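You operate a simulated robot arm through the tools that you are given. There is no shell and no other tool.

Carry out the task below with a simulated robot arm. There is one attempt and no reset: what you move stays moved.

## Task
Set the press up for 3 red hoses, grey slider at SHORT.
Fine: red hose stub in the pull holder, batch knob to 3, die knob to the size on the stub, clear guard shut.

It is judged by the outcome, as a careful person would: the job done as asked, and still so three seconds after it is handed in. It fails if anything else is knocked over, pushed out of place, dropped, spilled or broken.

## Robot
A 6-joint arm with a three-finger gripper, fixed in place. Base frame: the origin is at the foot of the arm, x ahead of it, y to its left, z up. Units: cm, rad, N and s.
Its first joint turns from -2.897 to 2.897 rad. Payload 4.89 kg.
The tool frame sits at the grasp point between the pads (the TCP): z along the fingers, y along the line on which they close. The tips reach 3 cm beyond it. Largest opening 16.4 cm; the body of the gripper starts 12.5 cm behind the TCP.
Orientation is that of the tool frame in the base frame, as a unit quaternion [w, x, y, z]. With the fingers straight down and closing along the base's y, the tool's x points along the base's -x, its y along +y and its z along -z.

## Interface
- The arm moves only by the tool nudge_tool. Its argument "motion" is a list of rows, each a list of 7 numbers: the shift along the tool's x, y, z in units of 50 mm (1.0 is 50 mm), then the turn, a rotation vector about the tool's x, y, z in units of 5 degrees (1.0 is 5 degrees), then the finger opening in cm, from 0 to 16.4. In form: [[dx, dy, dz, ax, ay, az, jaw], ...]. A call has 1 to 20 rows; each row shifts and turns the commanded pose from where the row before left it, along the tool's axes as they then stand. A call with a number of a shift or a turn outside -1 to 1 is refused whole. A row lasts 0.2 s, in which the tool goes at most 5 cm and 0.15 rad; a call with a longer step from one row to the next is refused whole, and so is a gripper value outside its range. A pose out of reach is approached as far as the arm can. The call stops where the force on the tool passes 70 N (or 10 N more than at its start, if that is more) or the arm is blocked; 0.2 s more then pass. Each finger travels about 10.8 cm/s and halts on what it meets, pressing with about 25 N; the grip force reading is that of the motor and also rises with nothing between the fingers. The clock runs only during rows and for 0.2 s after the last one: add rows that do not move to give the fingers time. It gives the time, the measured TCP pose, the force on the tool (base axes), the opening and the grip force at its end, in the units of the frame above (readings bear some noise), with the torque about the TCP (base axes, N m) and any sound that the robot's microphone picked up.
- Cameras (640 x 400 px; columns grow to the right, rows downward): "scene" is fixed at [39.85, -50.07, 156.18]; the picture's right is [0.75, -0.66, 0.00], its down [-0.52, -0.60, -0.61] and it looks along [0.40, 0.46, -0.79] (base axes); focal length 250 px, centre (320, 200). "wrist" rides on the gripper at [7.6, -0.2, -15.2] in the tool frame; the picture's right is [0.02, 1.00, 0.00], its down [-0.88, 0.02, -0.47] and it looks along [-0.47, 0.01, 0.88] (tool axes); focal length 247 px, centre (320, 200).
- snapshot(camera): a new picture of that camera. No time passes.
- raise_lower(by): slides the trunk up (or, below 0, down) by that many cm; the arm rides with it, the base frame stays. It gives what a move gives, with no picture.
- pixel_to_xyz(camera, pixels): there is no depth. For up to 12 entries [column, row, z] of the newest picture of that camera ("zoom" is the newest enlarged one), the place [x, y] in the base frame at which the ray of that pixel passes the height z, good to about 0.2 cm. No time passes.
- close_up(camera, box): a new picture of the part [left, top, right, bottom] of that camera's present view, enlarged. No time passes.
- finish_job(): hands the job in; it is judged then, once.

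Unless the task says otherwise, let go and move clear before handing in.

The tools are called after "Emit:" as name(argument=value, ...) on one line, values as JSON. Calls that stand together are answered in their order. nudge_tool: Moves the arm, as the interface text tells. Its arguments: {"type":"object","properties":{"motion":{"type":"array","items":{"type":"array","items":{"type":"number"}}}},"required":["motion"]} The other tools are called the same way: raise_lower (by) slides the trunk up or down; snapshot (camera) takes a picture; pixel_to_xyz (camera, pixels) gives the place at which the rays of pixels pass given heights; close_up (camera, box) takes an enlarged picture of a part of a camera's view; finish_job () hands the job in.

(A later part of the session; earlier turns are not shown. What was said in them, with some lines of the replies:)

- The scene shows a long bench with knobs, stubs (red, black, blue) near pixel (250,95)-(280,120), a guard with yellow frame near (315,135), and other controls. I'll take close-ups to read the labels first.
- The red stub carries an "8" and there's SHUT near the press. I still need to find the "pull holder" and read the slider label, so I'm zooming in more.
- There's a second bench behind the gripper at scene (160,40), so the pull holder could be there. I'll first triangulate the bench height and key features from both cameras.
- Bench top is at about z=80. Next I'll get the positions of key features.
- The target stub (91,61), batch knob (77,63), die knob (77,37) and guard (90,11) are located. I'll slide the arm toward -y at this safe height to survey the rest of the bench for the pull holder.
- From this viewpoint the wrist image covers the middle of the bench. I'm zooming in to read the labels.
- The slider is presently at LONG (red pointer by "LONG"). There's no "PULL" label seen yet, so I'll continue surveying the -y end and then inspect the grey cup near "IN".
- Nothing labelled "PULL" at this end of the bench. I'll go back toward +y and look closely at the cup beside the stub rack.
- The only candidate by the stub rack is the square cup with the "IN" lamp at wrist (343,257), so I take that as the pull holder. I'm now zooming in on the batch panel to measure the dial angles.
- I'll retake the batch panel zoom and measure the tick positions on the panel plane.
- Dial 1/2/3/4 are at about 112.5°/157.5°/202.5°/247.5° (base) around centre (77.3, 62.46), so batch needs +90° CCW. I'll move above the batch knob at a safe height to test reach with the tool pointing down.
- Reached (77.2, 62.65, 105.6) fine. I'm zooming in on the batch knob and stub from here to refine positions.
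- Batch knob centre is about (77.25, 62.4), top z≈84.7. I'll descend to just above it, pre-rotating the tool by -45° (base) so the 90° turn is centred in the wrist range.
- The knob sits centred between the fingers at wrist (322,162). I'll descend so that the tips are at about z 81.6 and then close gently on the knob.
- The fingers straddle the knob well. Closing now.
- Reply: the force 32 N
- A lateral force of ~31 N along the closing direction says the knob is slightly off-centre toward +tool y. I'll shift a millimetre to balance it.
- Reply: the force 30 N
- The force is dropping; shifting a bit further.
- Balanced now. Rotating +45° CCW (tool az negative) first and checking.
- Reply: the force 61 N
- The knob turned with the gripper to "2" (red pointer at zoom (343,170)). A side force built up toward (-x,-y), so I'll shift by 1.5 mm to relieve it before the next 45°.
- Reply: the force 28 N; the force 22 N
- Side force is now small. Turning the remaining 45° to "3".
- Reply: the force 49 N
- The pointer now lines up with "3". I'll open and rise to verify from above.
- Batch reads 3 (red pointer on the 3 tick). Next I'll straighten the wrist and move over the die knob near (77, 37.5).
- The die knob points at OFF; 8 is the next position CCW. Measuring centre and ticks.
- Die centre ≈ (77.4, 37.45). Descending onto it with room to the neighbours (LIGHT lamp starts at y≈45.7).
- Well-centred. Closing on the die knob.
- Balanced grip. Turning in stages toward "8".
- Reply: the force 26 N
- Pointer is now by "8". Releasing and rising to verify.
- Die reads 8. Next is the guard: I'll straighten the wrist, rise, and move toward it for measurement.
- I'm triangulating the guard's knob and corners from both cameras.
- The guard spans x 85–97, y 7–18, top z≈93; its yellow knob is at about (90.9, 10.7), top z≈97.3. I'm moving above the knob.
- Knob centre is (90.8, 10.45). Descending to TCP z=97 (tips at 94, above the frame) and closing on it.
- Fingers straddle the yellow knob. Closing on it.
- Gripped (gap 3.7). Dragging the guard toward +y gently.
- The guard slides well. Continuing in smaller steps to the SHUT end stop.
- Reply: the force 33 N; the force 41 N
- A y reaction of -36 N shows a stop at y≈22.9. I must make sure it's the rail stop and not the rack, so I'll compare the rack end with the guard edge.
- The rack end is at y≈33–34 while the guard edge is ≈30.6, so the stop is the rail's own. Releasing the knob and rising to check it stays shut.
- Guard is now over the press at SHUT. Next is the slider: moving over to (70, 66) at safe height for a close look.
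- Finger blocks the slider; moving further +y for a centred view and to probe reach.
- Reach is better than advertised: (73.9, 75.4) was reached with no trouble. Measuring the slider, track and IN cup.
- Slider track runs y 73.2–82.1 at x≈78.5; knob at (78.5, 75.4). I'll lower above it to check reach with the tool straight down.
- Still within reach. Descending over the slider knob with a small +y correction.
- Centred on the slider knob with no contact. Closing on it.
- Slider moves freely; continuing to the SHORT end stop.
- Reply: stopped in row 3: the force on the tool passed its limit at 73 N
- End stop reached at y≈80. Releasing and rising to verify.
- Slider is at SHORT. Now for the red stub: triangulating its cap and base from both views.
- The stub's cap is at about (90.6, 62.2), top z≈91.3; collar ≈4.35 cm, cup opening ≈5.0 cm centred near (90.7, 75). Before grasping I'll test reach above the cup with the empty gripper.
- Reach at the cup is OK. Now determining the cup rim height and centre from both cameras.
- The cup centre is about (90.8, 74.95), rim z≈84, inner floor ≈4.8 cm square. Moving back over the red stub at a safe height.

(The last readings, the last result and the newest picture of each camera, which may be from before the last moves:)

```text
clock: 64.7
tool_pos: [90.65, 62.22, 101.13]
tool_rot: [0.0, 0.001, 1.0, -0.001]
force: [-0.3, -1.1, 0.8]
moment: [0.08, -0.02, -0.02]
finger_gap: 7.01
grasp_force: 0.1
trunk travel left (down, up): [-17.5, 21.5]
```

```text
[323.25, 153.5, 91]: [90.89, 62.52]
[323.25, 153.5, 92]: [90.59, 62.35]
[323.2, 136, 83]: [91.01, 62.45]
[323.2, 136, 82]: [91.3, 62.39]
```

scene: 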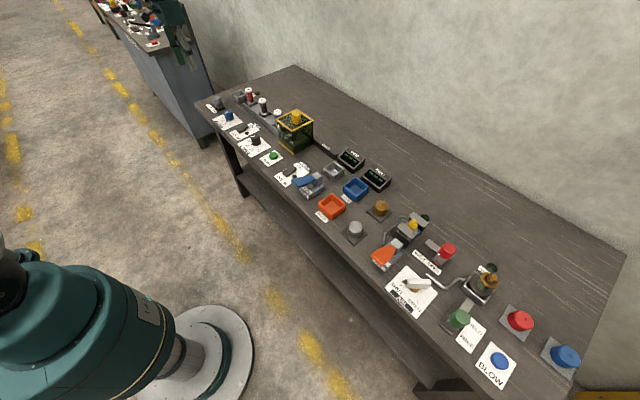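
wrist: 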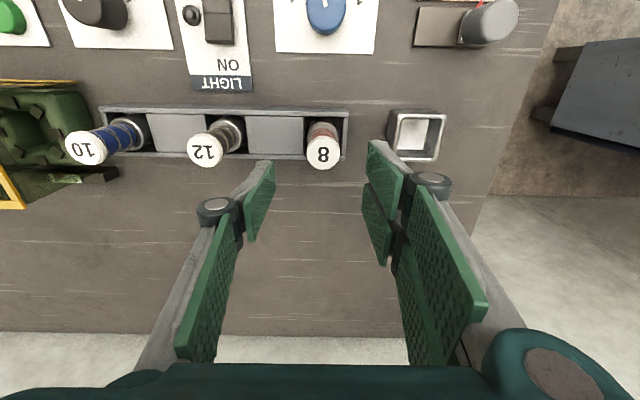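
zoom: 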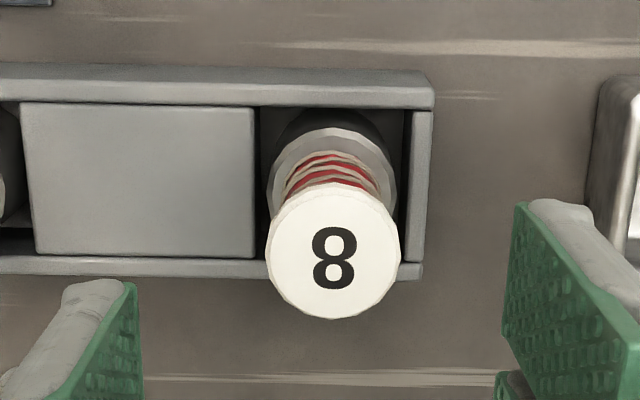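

Stub centre ≈ (90.85, 62.45). Descending with open fingers around the cap.

Emit:
nudge_tool(motion=[[-0.04, 0.046, 0.5, 0, 0, 0, 7], [0, 0, 0.5, 0, 0, 0, 7], [0, 0, 0.5, 0, 0, 0, 7], [0, 0, 0.5, 0, 0, 0, 7], [0, 0, 0.5, 0, 0, 0, 7], [0, 0, 0, 0, 0, 0, 7]])

Emit:
close_up(camera="wrist", box=[220, 60, 420, 260])

Emit:
close_up(camera="scene", box=[210, 60, 290, 130])

```text
clock: 66.1
tool_pos: [90.88, 62.58, 88.54]
tool_rot: [-0.001, 0.0, 1.0, -0.002]
force: [-0.3, -0.1, 0.0]
moment: [-0.06, 0.03, -0.03]
finger_gap: 6.98
grasp_force: 0.0
trunk travel left (down, up): [-17.5, 21.5]
```

```text
2.00 times, centred on (320, 160) of wrist
```

zoom: 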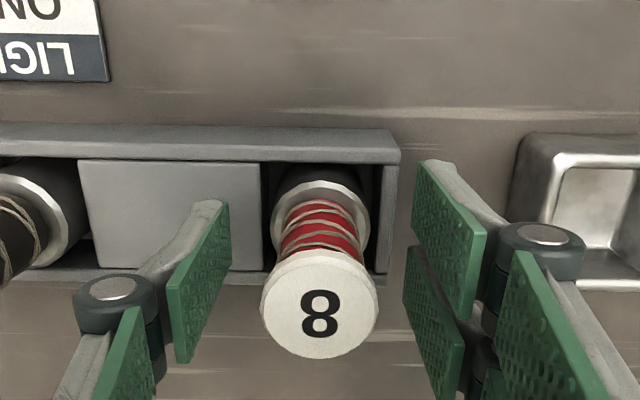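

```text
5.71 times, centred on (250, 95) of scene
```

zoom: 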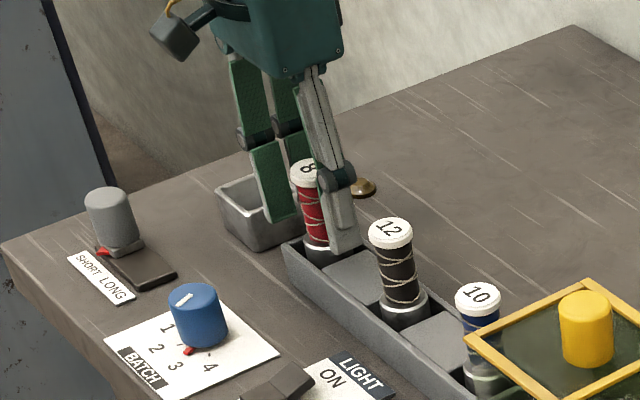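

Cap is centred between the pads. I'll rise 1 cm so the cap sits mid-pad and then close.

Emit:
nudge_tool(motion=[[0, 0, -0.2, 0, 0, 0, 6], [0, 0, 0, 0, 0, 0, 5], [0, 0, 0, 0, 0, 0, 4], [0, 0, 0, 0, 0, 0, 3], [0, 0, 0, 0, 0, 0, 2], [0, 0, 0, 0, 0, 0, 2]])

Emit:
close_up(camera="wrist", box=[220, 60, 420, 260])

```text
clock: 67.5
tool_pos: [90.78, 62.51, 89.63]
tool_rot: [-0.001, 0.001, 1.0, -0.002]
force: [0.6, -0.6, -0.7]
moment: [-0.07, 0.01, 0.01]
finger_gap: 3.26
grasp_force: 24.9
trunk travel left (down, up): [-17.5, 21.5]
```

```text
2.00 times, centred on (320, 160) of wrist
```

zoom: 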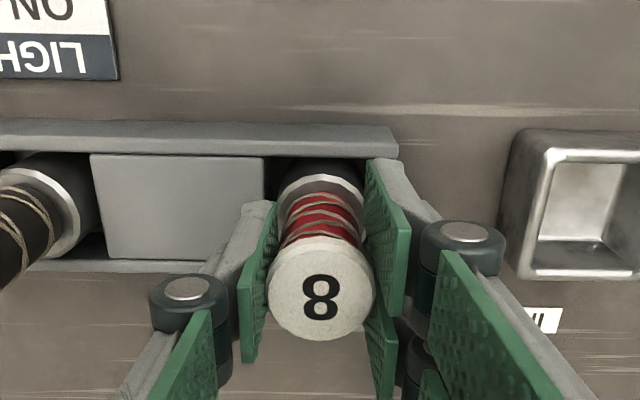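

Cap gripped (gap 3.26). Lifting straight up.

Emit:
nudge_tool(motion=[[0, 0, -0.1, 0, 0, 0, 2], [0, 0, -0.2, 0, 0, 0, 2], [0, 0, -0.3, 0, 0, 0, 2], [0, 0, -0.3, 0, 0, 0, 2], [0, 0, -0.3, 0, 0, 0, 2], [0, 0, -0.3, 0, 0, 0, 2], [0, 0, 0, 0, 0, 0, 2]])

Emit:
snapshot(camera="wrist")

Emit:
close_up(camera="scene", box=[210, 50, 290, 120])

```text
clock: 69.1
tool_pos: [90.84, 62.6, 97.13]
tool_rot: [-0.001, 0.0, 1.0, -0.002]
force: [-0.1, -0.1, -2.8]
moment: [0.02, 0.0, -0.01]
finger_gap: 3.33
grasp_force: 25.5
trunk travel left (down, up): [-17.5, 21.5]
```

```text
taken
```

wrist: 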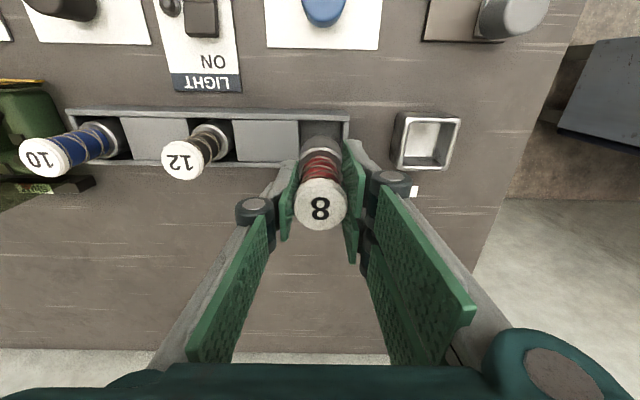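

```text
5.71 times, centred on (250, 85) of scene
```

zoom: 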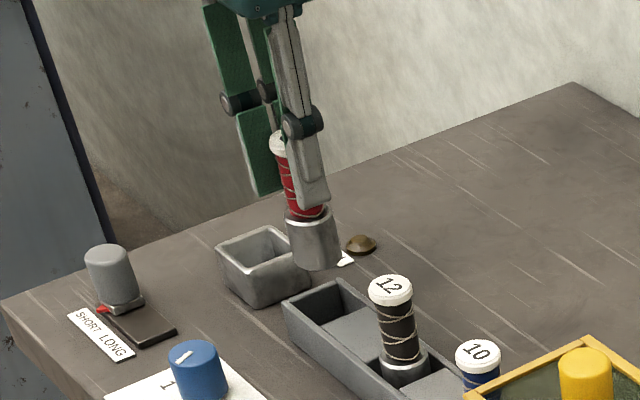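

The stub hangs straight, its bottom at z≈88, above the rim (84). Moving over the cup.

Emit:
nudge_tool(motion=[[0, 0.3, 0, 0, 0, 0, 2], [0, 0.45, 0, 0, 0, 0, 2], [0, 0.5, 0, 0, 0, 0, 2], [0, 0.5, 0, 0, 0, 0, 2], [0, 0.42, 0, 0, 0, 0, 2], [0, 0.3, 0, 0, 0, 0, 2], [0, 0, 0, 0, 0, 0, 2]])

Emit:
snapshot(camera="wrist")

Emit:
close_up(camera="wrist", box=[260, 80, 380, 240])

Emit:
close_up(camera="scene", box=[205, 50, 275, 120])

```text
clock: 70.7
tool_pos: [90.85, 74.93, 96.9]
tool_rot: [-0.001, 0.001, 1.0, -0.002]
force: [0.4, 0.8, -2.4]
moment: [-0.01, 0.01, -0.01]
finger_gap: 3.3
grasp_force: 25.2
trunk travel left (down, up): [-17.5, 21.5]
```

```text
taken
```

wrist: 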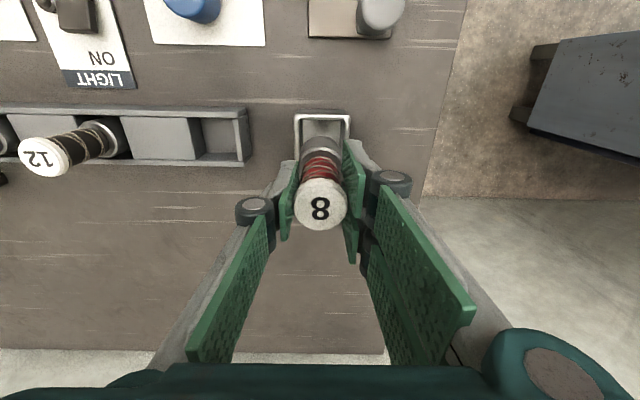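

```text
2.50 times, centred on (320, 160) of wrist
```

zoom: 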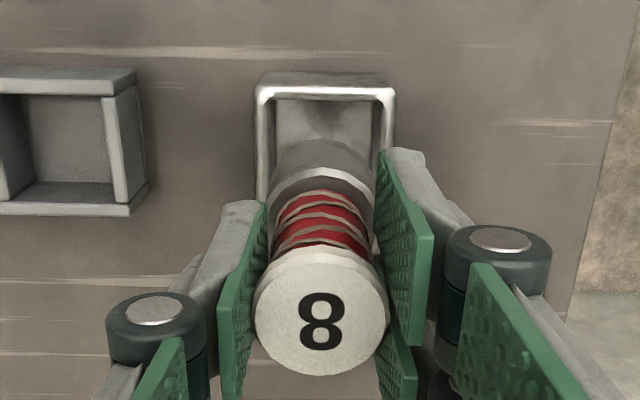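

```text
5.71 times, centred on (240, 85) of scene
```

zoom: 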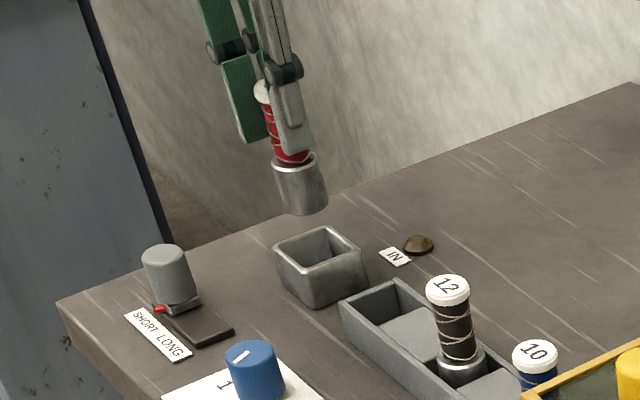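

Positioned near the cup's centre. I'm zooming in to check fine alignment of collar versus cup opening.

Emit:
close_up(camera="wrist", box=[285, 100, 365, 160])

Emit:
pixel_to_xyz(camera="zoom", pixels=[[320, 200, 84]])

Emit:
close_up(camera="scene", box=[220, 65, 260, 105])

```text
6.67 times, centred on (325, 130) of wrist
```

zoom: 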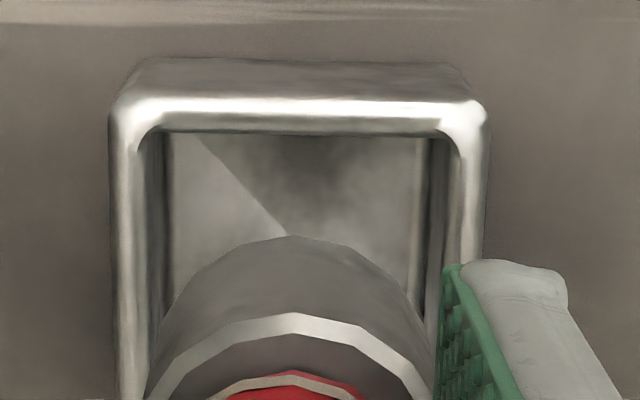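

```text
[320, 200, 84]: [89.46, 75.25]
```

```text
10.00 times, centred on (240, 85) of scene
```

zoom: 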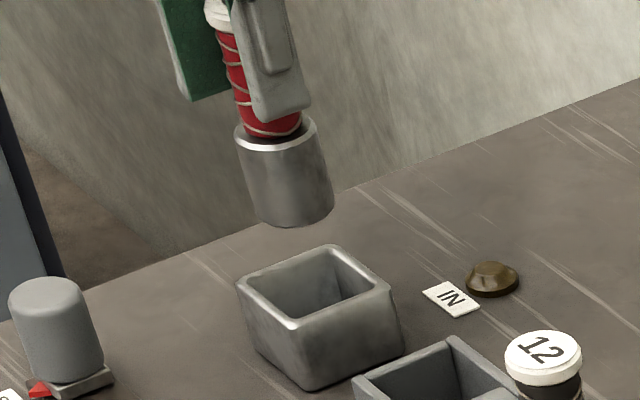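

Emit:
pixel_to_xyz(camera="scene", pixels=[[237.6, 85.5, 87.5], [237.6, 85.5, 88], [235.5, 78.2, 91.5], [235.5, 78.2, 92], [239.4, 93.5, 83.5], [239.4, 93.5, 84], [232, 93, 83.5], [237, 98, 83.5], [247.3, 93.7, 83.5], [241.3, 89.5, 83.5]])

Emit:
pixel_to_xyz(camera="wrist", pixels=[[322, 114.6, 83.5], [322, 119.8, 83.5], [299.5, 130, 83.5], [344.2, 130, 83.5], [293.5, 150, 83.5], [350.5, 130, 83.5]])

```text
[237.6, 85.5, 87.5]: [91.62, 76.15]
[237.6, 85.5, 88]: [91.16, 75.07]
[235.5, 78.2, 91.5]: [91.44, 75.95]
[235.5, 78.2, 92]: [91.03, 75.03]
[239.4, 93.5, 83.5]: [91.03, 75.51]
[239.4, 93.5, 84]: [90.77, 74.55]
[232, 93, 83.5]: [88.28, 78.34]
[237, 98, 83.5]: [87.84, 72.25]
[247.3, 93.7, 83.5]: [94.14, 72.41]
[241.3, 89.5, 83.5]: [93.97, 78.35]
```

```text
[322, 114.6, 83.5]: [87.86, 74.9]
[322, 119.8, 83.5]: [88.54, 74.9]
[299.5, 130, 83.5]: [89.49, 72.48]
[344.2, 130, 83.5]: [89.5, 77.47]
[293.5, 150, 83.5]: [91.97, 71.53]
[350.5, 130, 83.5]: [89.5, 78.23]
```

Collar and opening agree within about 1 mm: cup centre ≈ (90.97, 75.0). Applying a tiny shift and lowering until the collar enters the mouth.

Emit:
nudge_tool(motion=[[-0.014, 0.014, 0.2, 0, 0, 0, 2], [0, 0, 0.2, 0, 0, 0, 2], [0, 0, 0.2, 0, 0, 0, 2], [0, 0, 0.2, 0, 0, 0, 2], [0, 0, 0.1, 0, 0, 0, 2], [0, 0, 0, 0, 0, 0, 2]])

Emit:
close_up(camera="wrist", box=[260, 80, 380, 240])

Emit:
close_up(camera="scene", box=[220, 65, 260, 105])

```text
clock: 72.1
tool_pos: [90.84, 74.84, 92.52]
tool_rot: [-0.001, 0.0, 1.0, -0.001]
force: [0.0, -0.7, -2.0]
moment: [-0.02, 0.02, 0.03]
finger_gap: 3.28
grasp_force: 24.7
trunk travel left (down, up): [-17.5, 21.5]
```

```text
2.50 times, centred on (320, 160) of wrist
```

zoom: 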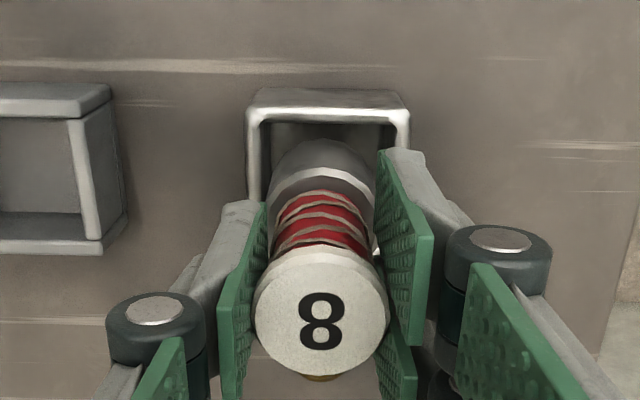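

```text
10.00 times, centred on (240, 85) of scene
```

zoom: 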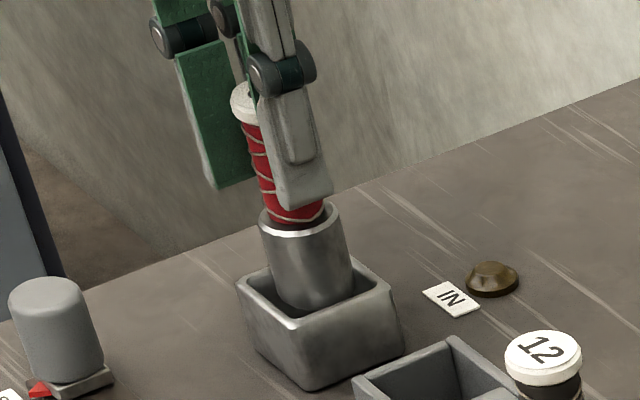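

The collar is entering the mouth without contact. A closer look at clearance before lowering further.

Emit:
close_up(camera="wrist", box=[285, 105, 365, 165])

```text
6.67 times, centred on (325, 135) of wrist
```

zoom: 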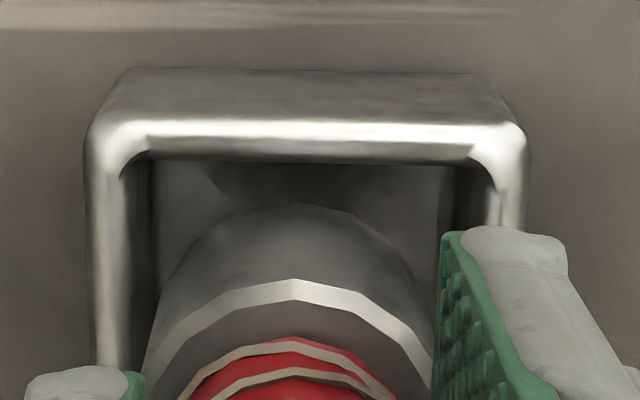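

The cup centre looks ~1.3 mm further +y and very slightly -x of the collar. Adjusting and lowering slowly while watching the force.

Emit:
nudge_tool(motion=[[0.014, 0.026, 0, 0, 0, 0, 2], [0, 0, 0.08, 0, 0, 0, 2], [0, 0, 0.08, 0, 0, 0, 2], [0, 0, 0.08, 0, 0, 0, 2], [0, 0, 0, 0, 0, 0, 2]])

Emit:
close_up(camera="wrist", box=[270, 95, 370, 170])

Emit:
close_up(camera="scene", box=[220, 75, 260, 115])

```text
clock: 73.3
tool_pos: [90.97, 74.96, 91.37]
tool_rot: [-0.001, 0.001, 1.0, -0.002]
force: [-0.4, 0.1, -3.2]
moment: [-0.02, 0.02, -0.02]
finger_gap: 3.29
grasp_force: 24.8
trunk travel left (down, up): [-17.5, 21.5]
```

```text
5.33 times, centred on (320, 132) of wrist
```

zoom: 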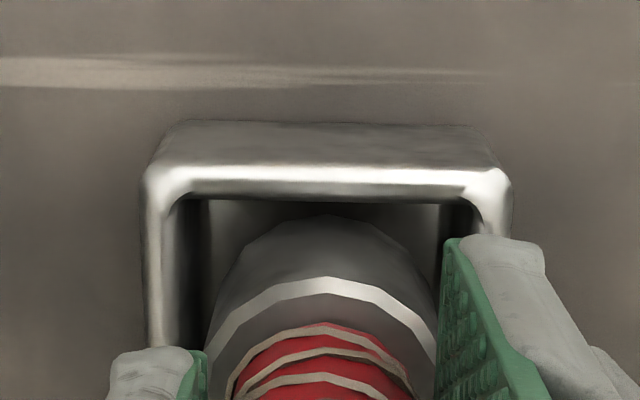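

```text
10.00 times, centred on (240, 95) of scene
```

zoom: 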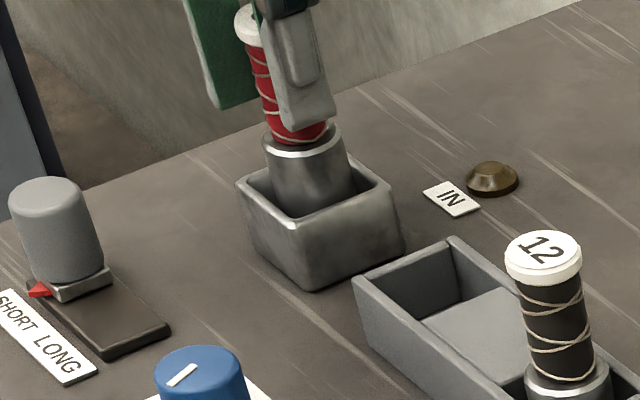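

Collar is inside the cup walls with no contact. Lowering further toward the floor.

Emit:
nudge_tool(motion=[[0, 0, 0.06, 0, 0, 0, 2], [0, 0, 0.06, 0, 0, 0, 2], [0, 0, 0.06, 0, 0, 0, 2], [0, 0, 0.06, 0, 0, 0, 2], [0, 0, 0, 0, 0, 0, 2]])

Emit:
close_up(camera="wrist", box=[270, 95, 370, 170])

Emit:
close_up(camera="scene", box=[220, 75, 260, 115])

```text
clock: 74.5
tool_pos: [90.91, 75.03, 90.12]
tool_rot: [-0.001, 0.001, 1.0, -0.002]
force: [0.6, 0.3, -2.7]
moment: [0.0, 0.01, 0.01]
finger_gap: 3.3
grasp_force: 24.4
trunk travel left (down, up): [-17.5, 21.5]
```

```text
5.33 times, centred on (320, 132) of wrist
```

zoom: 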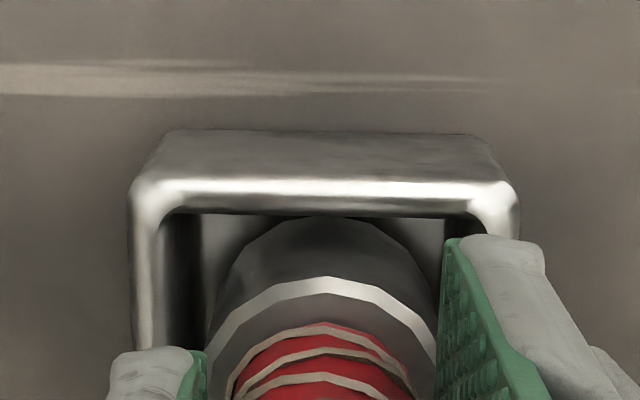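

```text
10.00 times, centred on (240, 95) of scene
```

zoom: 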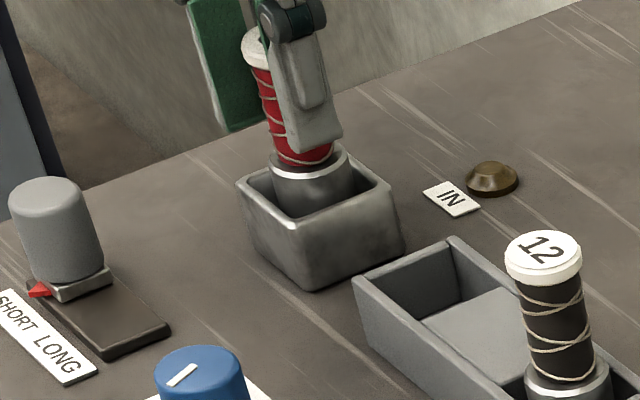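

Emit:
nudge_tool(motion=[[0, 0, 0.04, 0, 0, 0, 2], [0, 0, 0.04, 0, 0, 0, 2], [0, 0, 0.04, 0, 0, 0, 2], [0, 0, 0, 0, 0, 0, 2]])

```text
clock: 75.5
tool_pos: [91.03, 74.96, 89.61]
tool_rot: [-0.001, 0.001, 1.0, -0.001]
force: [1.5, 1.5, 4.5]
moment: [0.07, -0.06, 0.0]
finger_gap: 3.29
grasp_force: 25.1
trunk travel left (down, up): [-17.5, 21.5]
```

z-force flipped to +4.5 N: the stub rests on the cup floor. Opening the fingers gently and checking.

Emit:
nudge_tool(motion=[[0, 0, 0, 0, 0, 0, 3.6], [0, 0, 0, 0, 0, 0, 4.5], [0, 0, 0, 0, 0, 0, 6], [0, 0, 0, 0, 0, 0, 7], [0, 0, 0, 0, 0, 0, 7]])

Emit:
close_up(camera="wrist", box=[220, 60, 420, 260])

Emit:
close_up(camera="scene", box=[220, 75, 260, 115])

```text
clock: 76.7
tool_pos: [90.86, 74.97, 89.6]
tool_rot: [0.0, 0.001, 1.0, -0.002]
force: [-0.7, 0.3, -0.2]
moment: [-0.01, 0.04, 0.0]
finger_gap: 7.01
grasp_force: 0.1
trunk travel left (down, up): [-17.5, 21.5]
```

```text
2.00 times, centred on (320, 160) of wrist
```

zoom: 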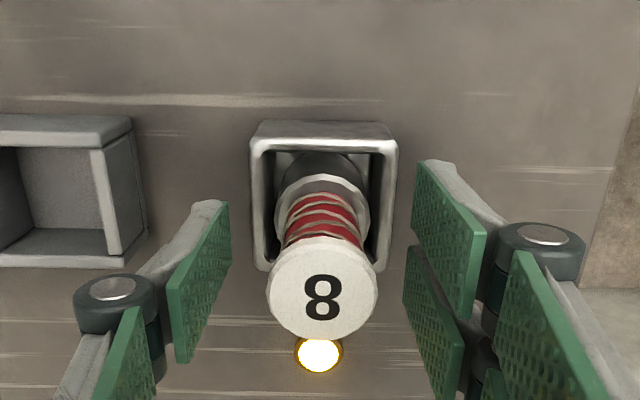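

```text
10.00 times, centred on (240, 95) of scene
```

zoom: 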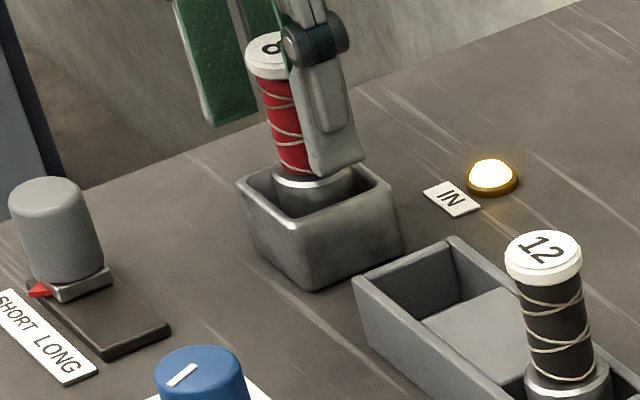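

The "IN" lamp lit up, so the stub is seated in the pull holder. Rising straight up and moving clear.

Emit:
nudge_tool(motion=[[0, 0, -0.2, 0, 0, 0, 7], [0, 0, -0.4, 0, 0, 0, 7], [0, 0, -0.6, 0, 0, 0, 7], [0, 0, -0.8, 0, 0, 0, 7], [0, 0, -0.8, 0, 0, 0, 7], [0, 0, -0.8, 0, 0, 0, 7], [0, 0, -0.6, 0, 0, 0, 7], [0.7, -0.3, 0, 0, 0, 0, 7], [0.7, -0.3, 0, 0, 0, 0, 7], [0.7, -0.3, 0, 0, 0, 0, 7], [0.7, -0.3, 0, 0, 0, 0, 7], [0.7, -0.3, 0, 0, 0, 0, 7], [0.7, -0.3, 0, 0, 0, 0, 7], [0.7, -0.3, 0, 0, 0, 0, 7], [0.7, -0.3, 0, 0, 0, 0, 7], [0.7, -0.3, 0, 0, 0, 0, 7], [0, 0, 0, 0, 0, 0, 7]])

Emit:
snapshot(camera="wrist")

Emit:
snapshot(camera="scene")

Emit:
close_up(camera="scene", box=[190, 70, 350, 170])

Emit:
close_up(camera="scene", box=[200, 80, 280, 150])

Emit:
close_up(camera="scene", box=[240, 100, 320, 170])

```text
clock: 80.3
tool_pos: [59.24, 61.39, 110.7]
tool_rot: [-0.001, 0.001, 1.0, -0.002]
force: [-1.5, -0.7, 0.1]
moment: [0.08, -0.12, 0.0]
finger_gap: 7.0
grasp_force: 0.1
trunk travel left (down, up): [-17.5, 21.5]
```

```text
taken
```

wrist: 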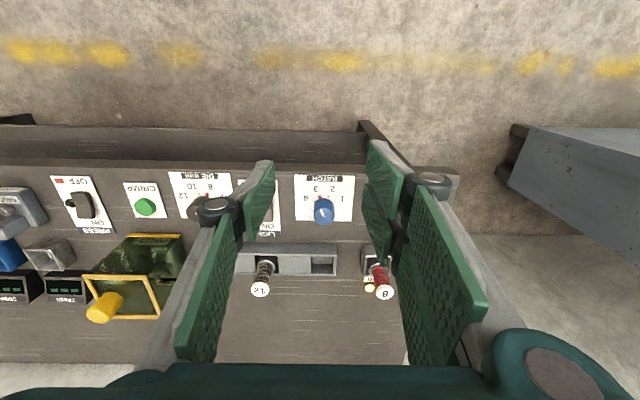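

```text
taken
```

scene: 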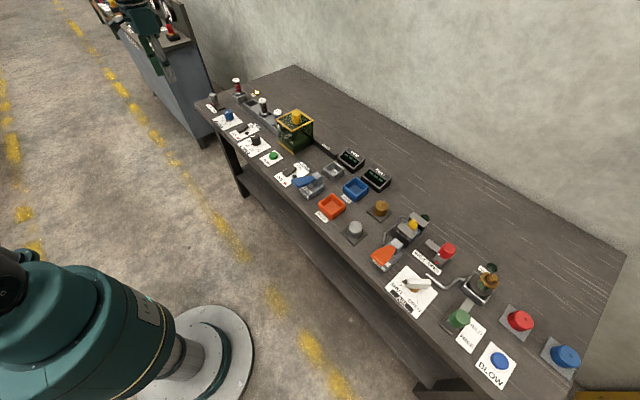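

```text
4.00 times, centred on (270, 120) of scene
```

zoom: 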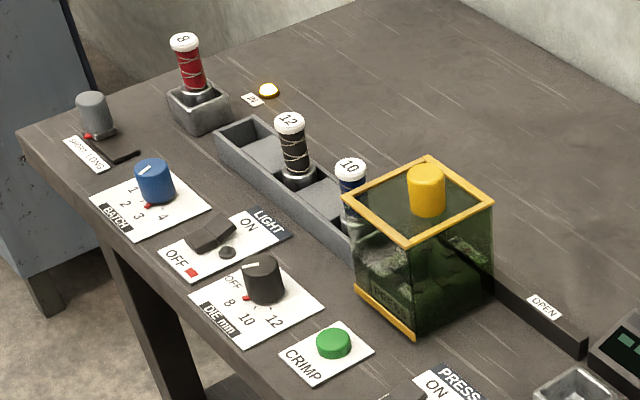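

```text
5.71 times, centred on (240, 115) of scene
```

zoom: 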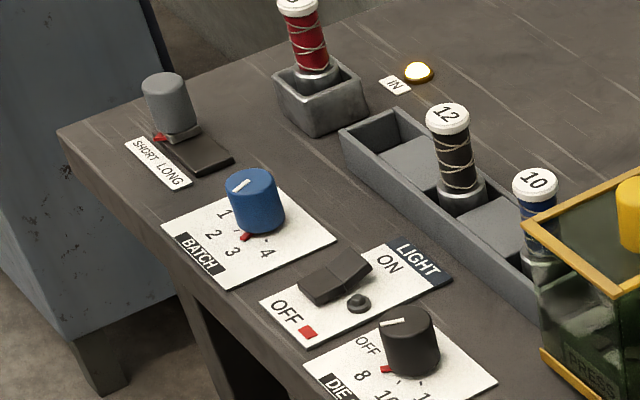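

```text
5.71 times, centred on (280, 135) of scene
```

zoom: 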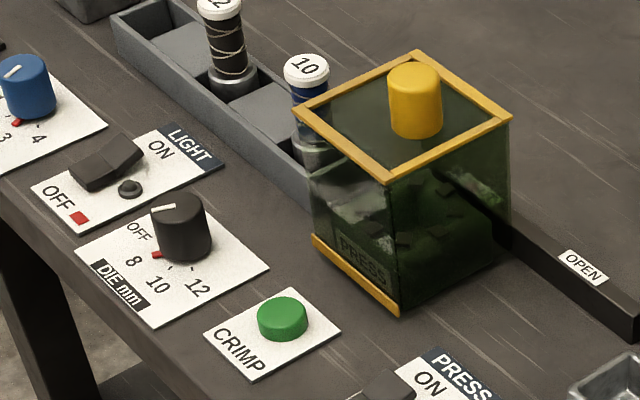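

All checks match: the red "8" stub stands in the holder with its IN lamp lit. Batch reads 3, die reads 8, the slider is at SHORT and the guard is over the press at its stop. The gripper is empty and clear, so I'm handing in.

Emit:
finish_job()

```text
The job is handed in.
```

The press is set up for 3 red hoses, and I've handed the job in. The last pictures showed everything in place:

- **Red stub:** it stands in the cup beside the stub rack, and the cup's IN lamp lit when I let go. Nothing on the bench is labelled "pull holder". I took this cup to be it because it sits next to the rack and has that lamp.
- **Batch knob:** set to 3.
- **Die knob:** set to 8, the size on the red stub.
- **Clear guard:** slid over the press until it stopped at the SHUT end. I took this to be the rail's own stop, because the rack end is about 3 cm further on.
- **Grey slider:** at SHORT, pushed to its end stop.

Nothing else on the bench looked moved or knocked over. The gripper is empty and clear of the bench.
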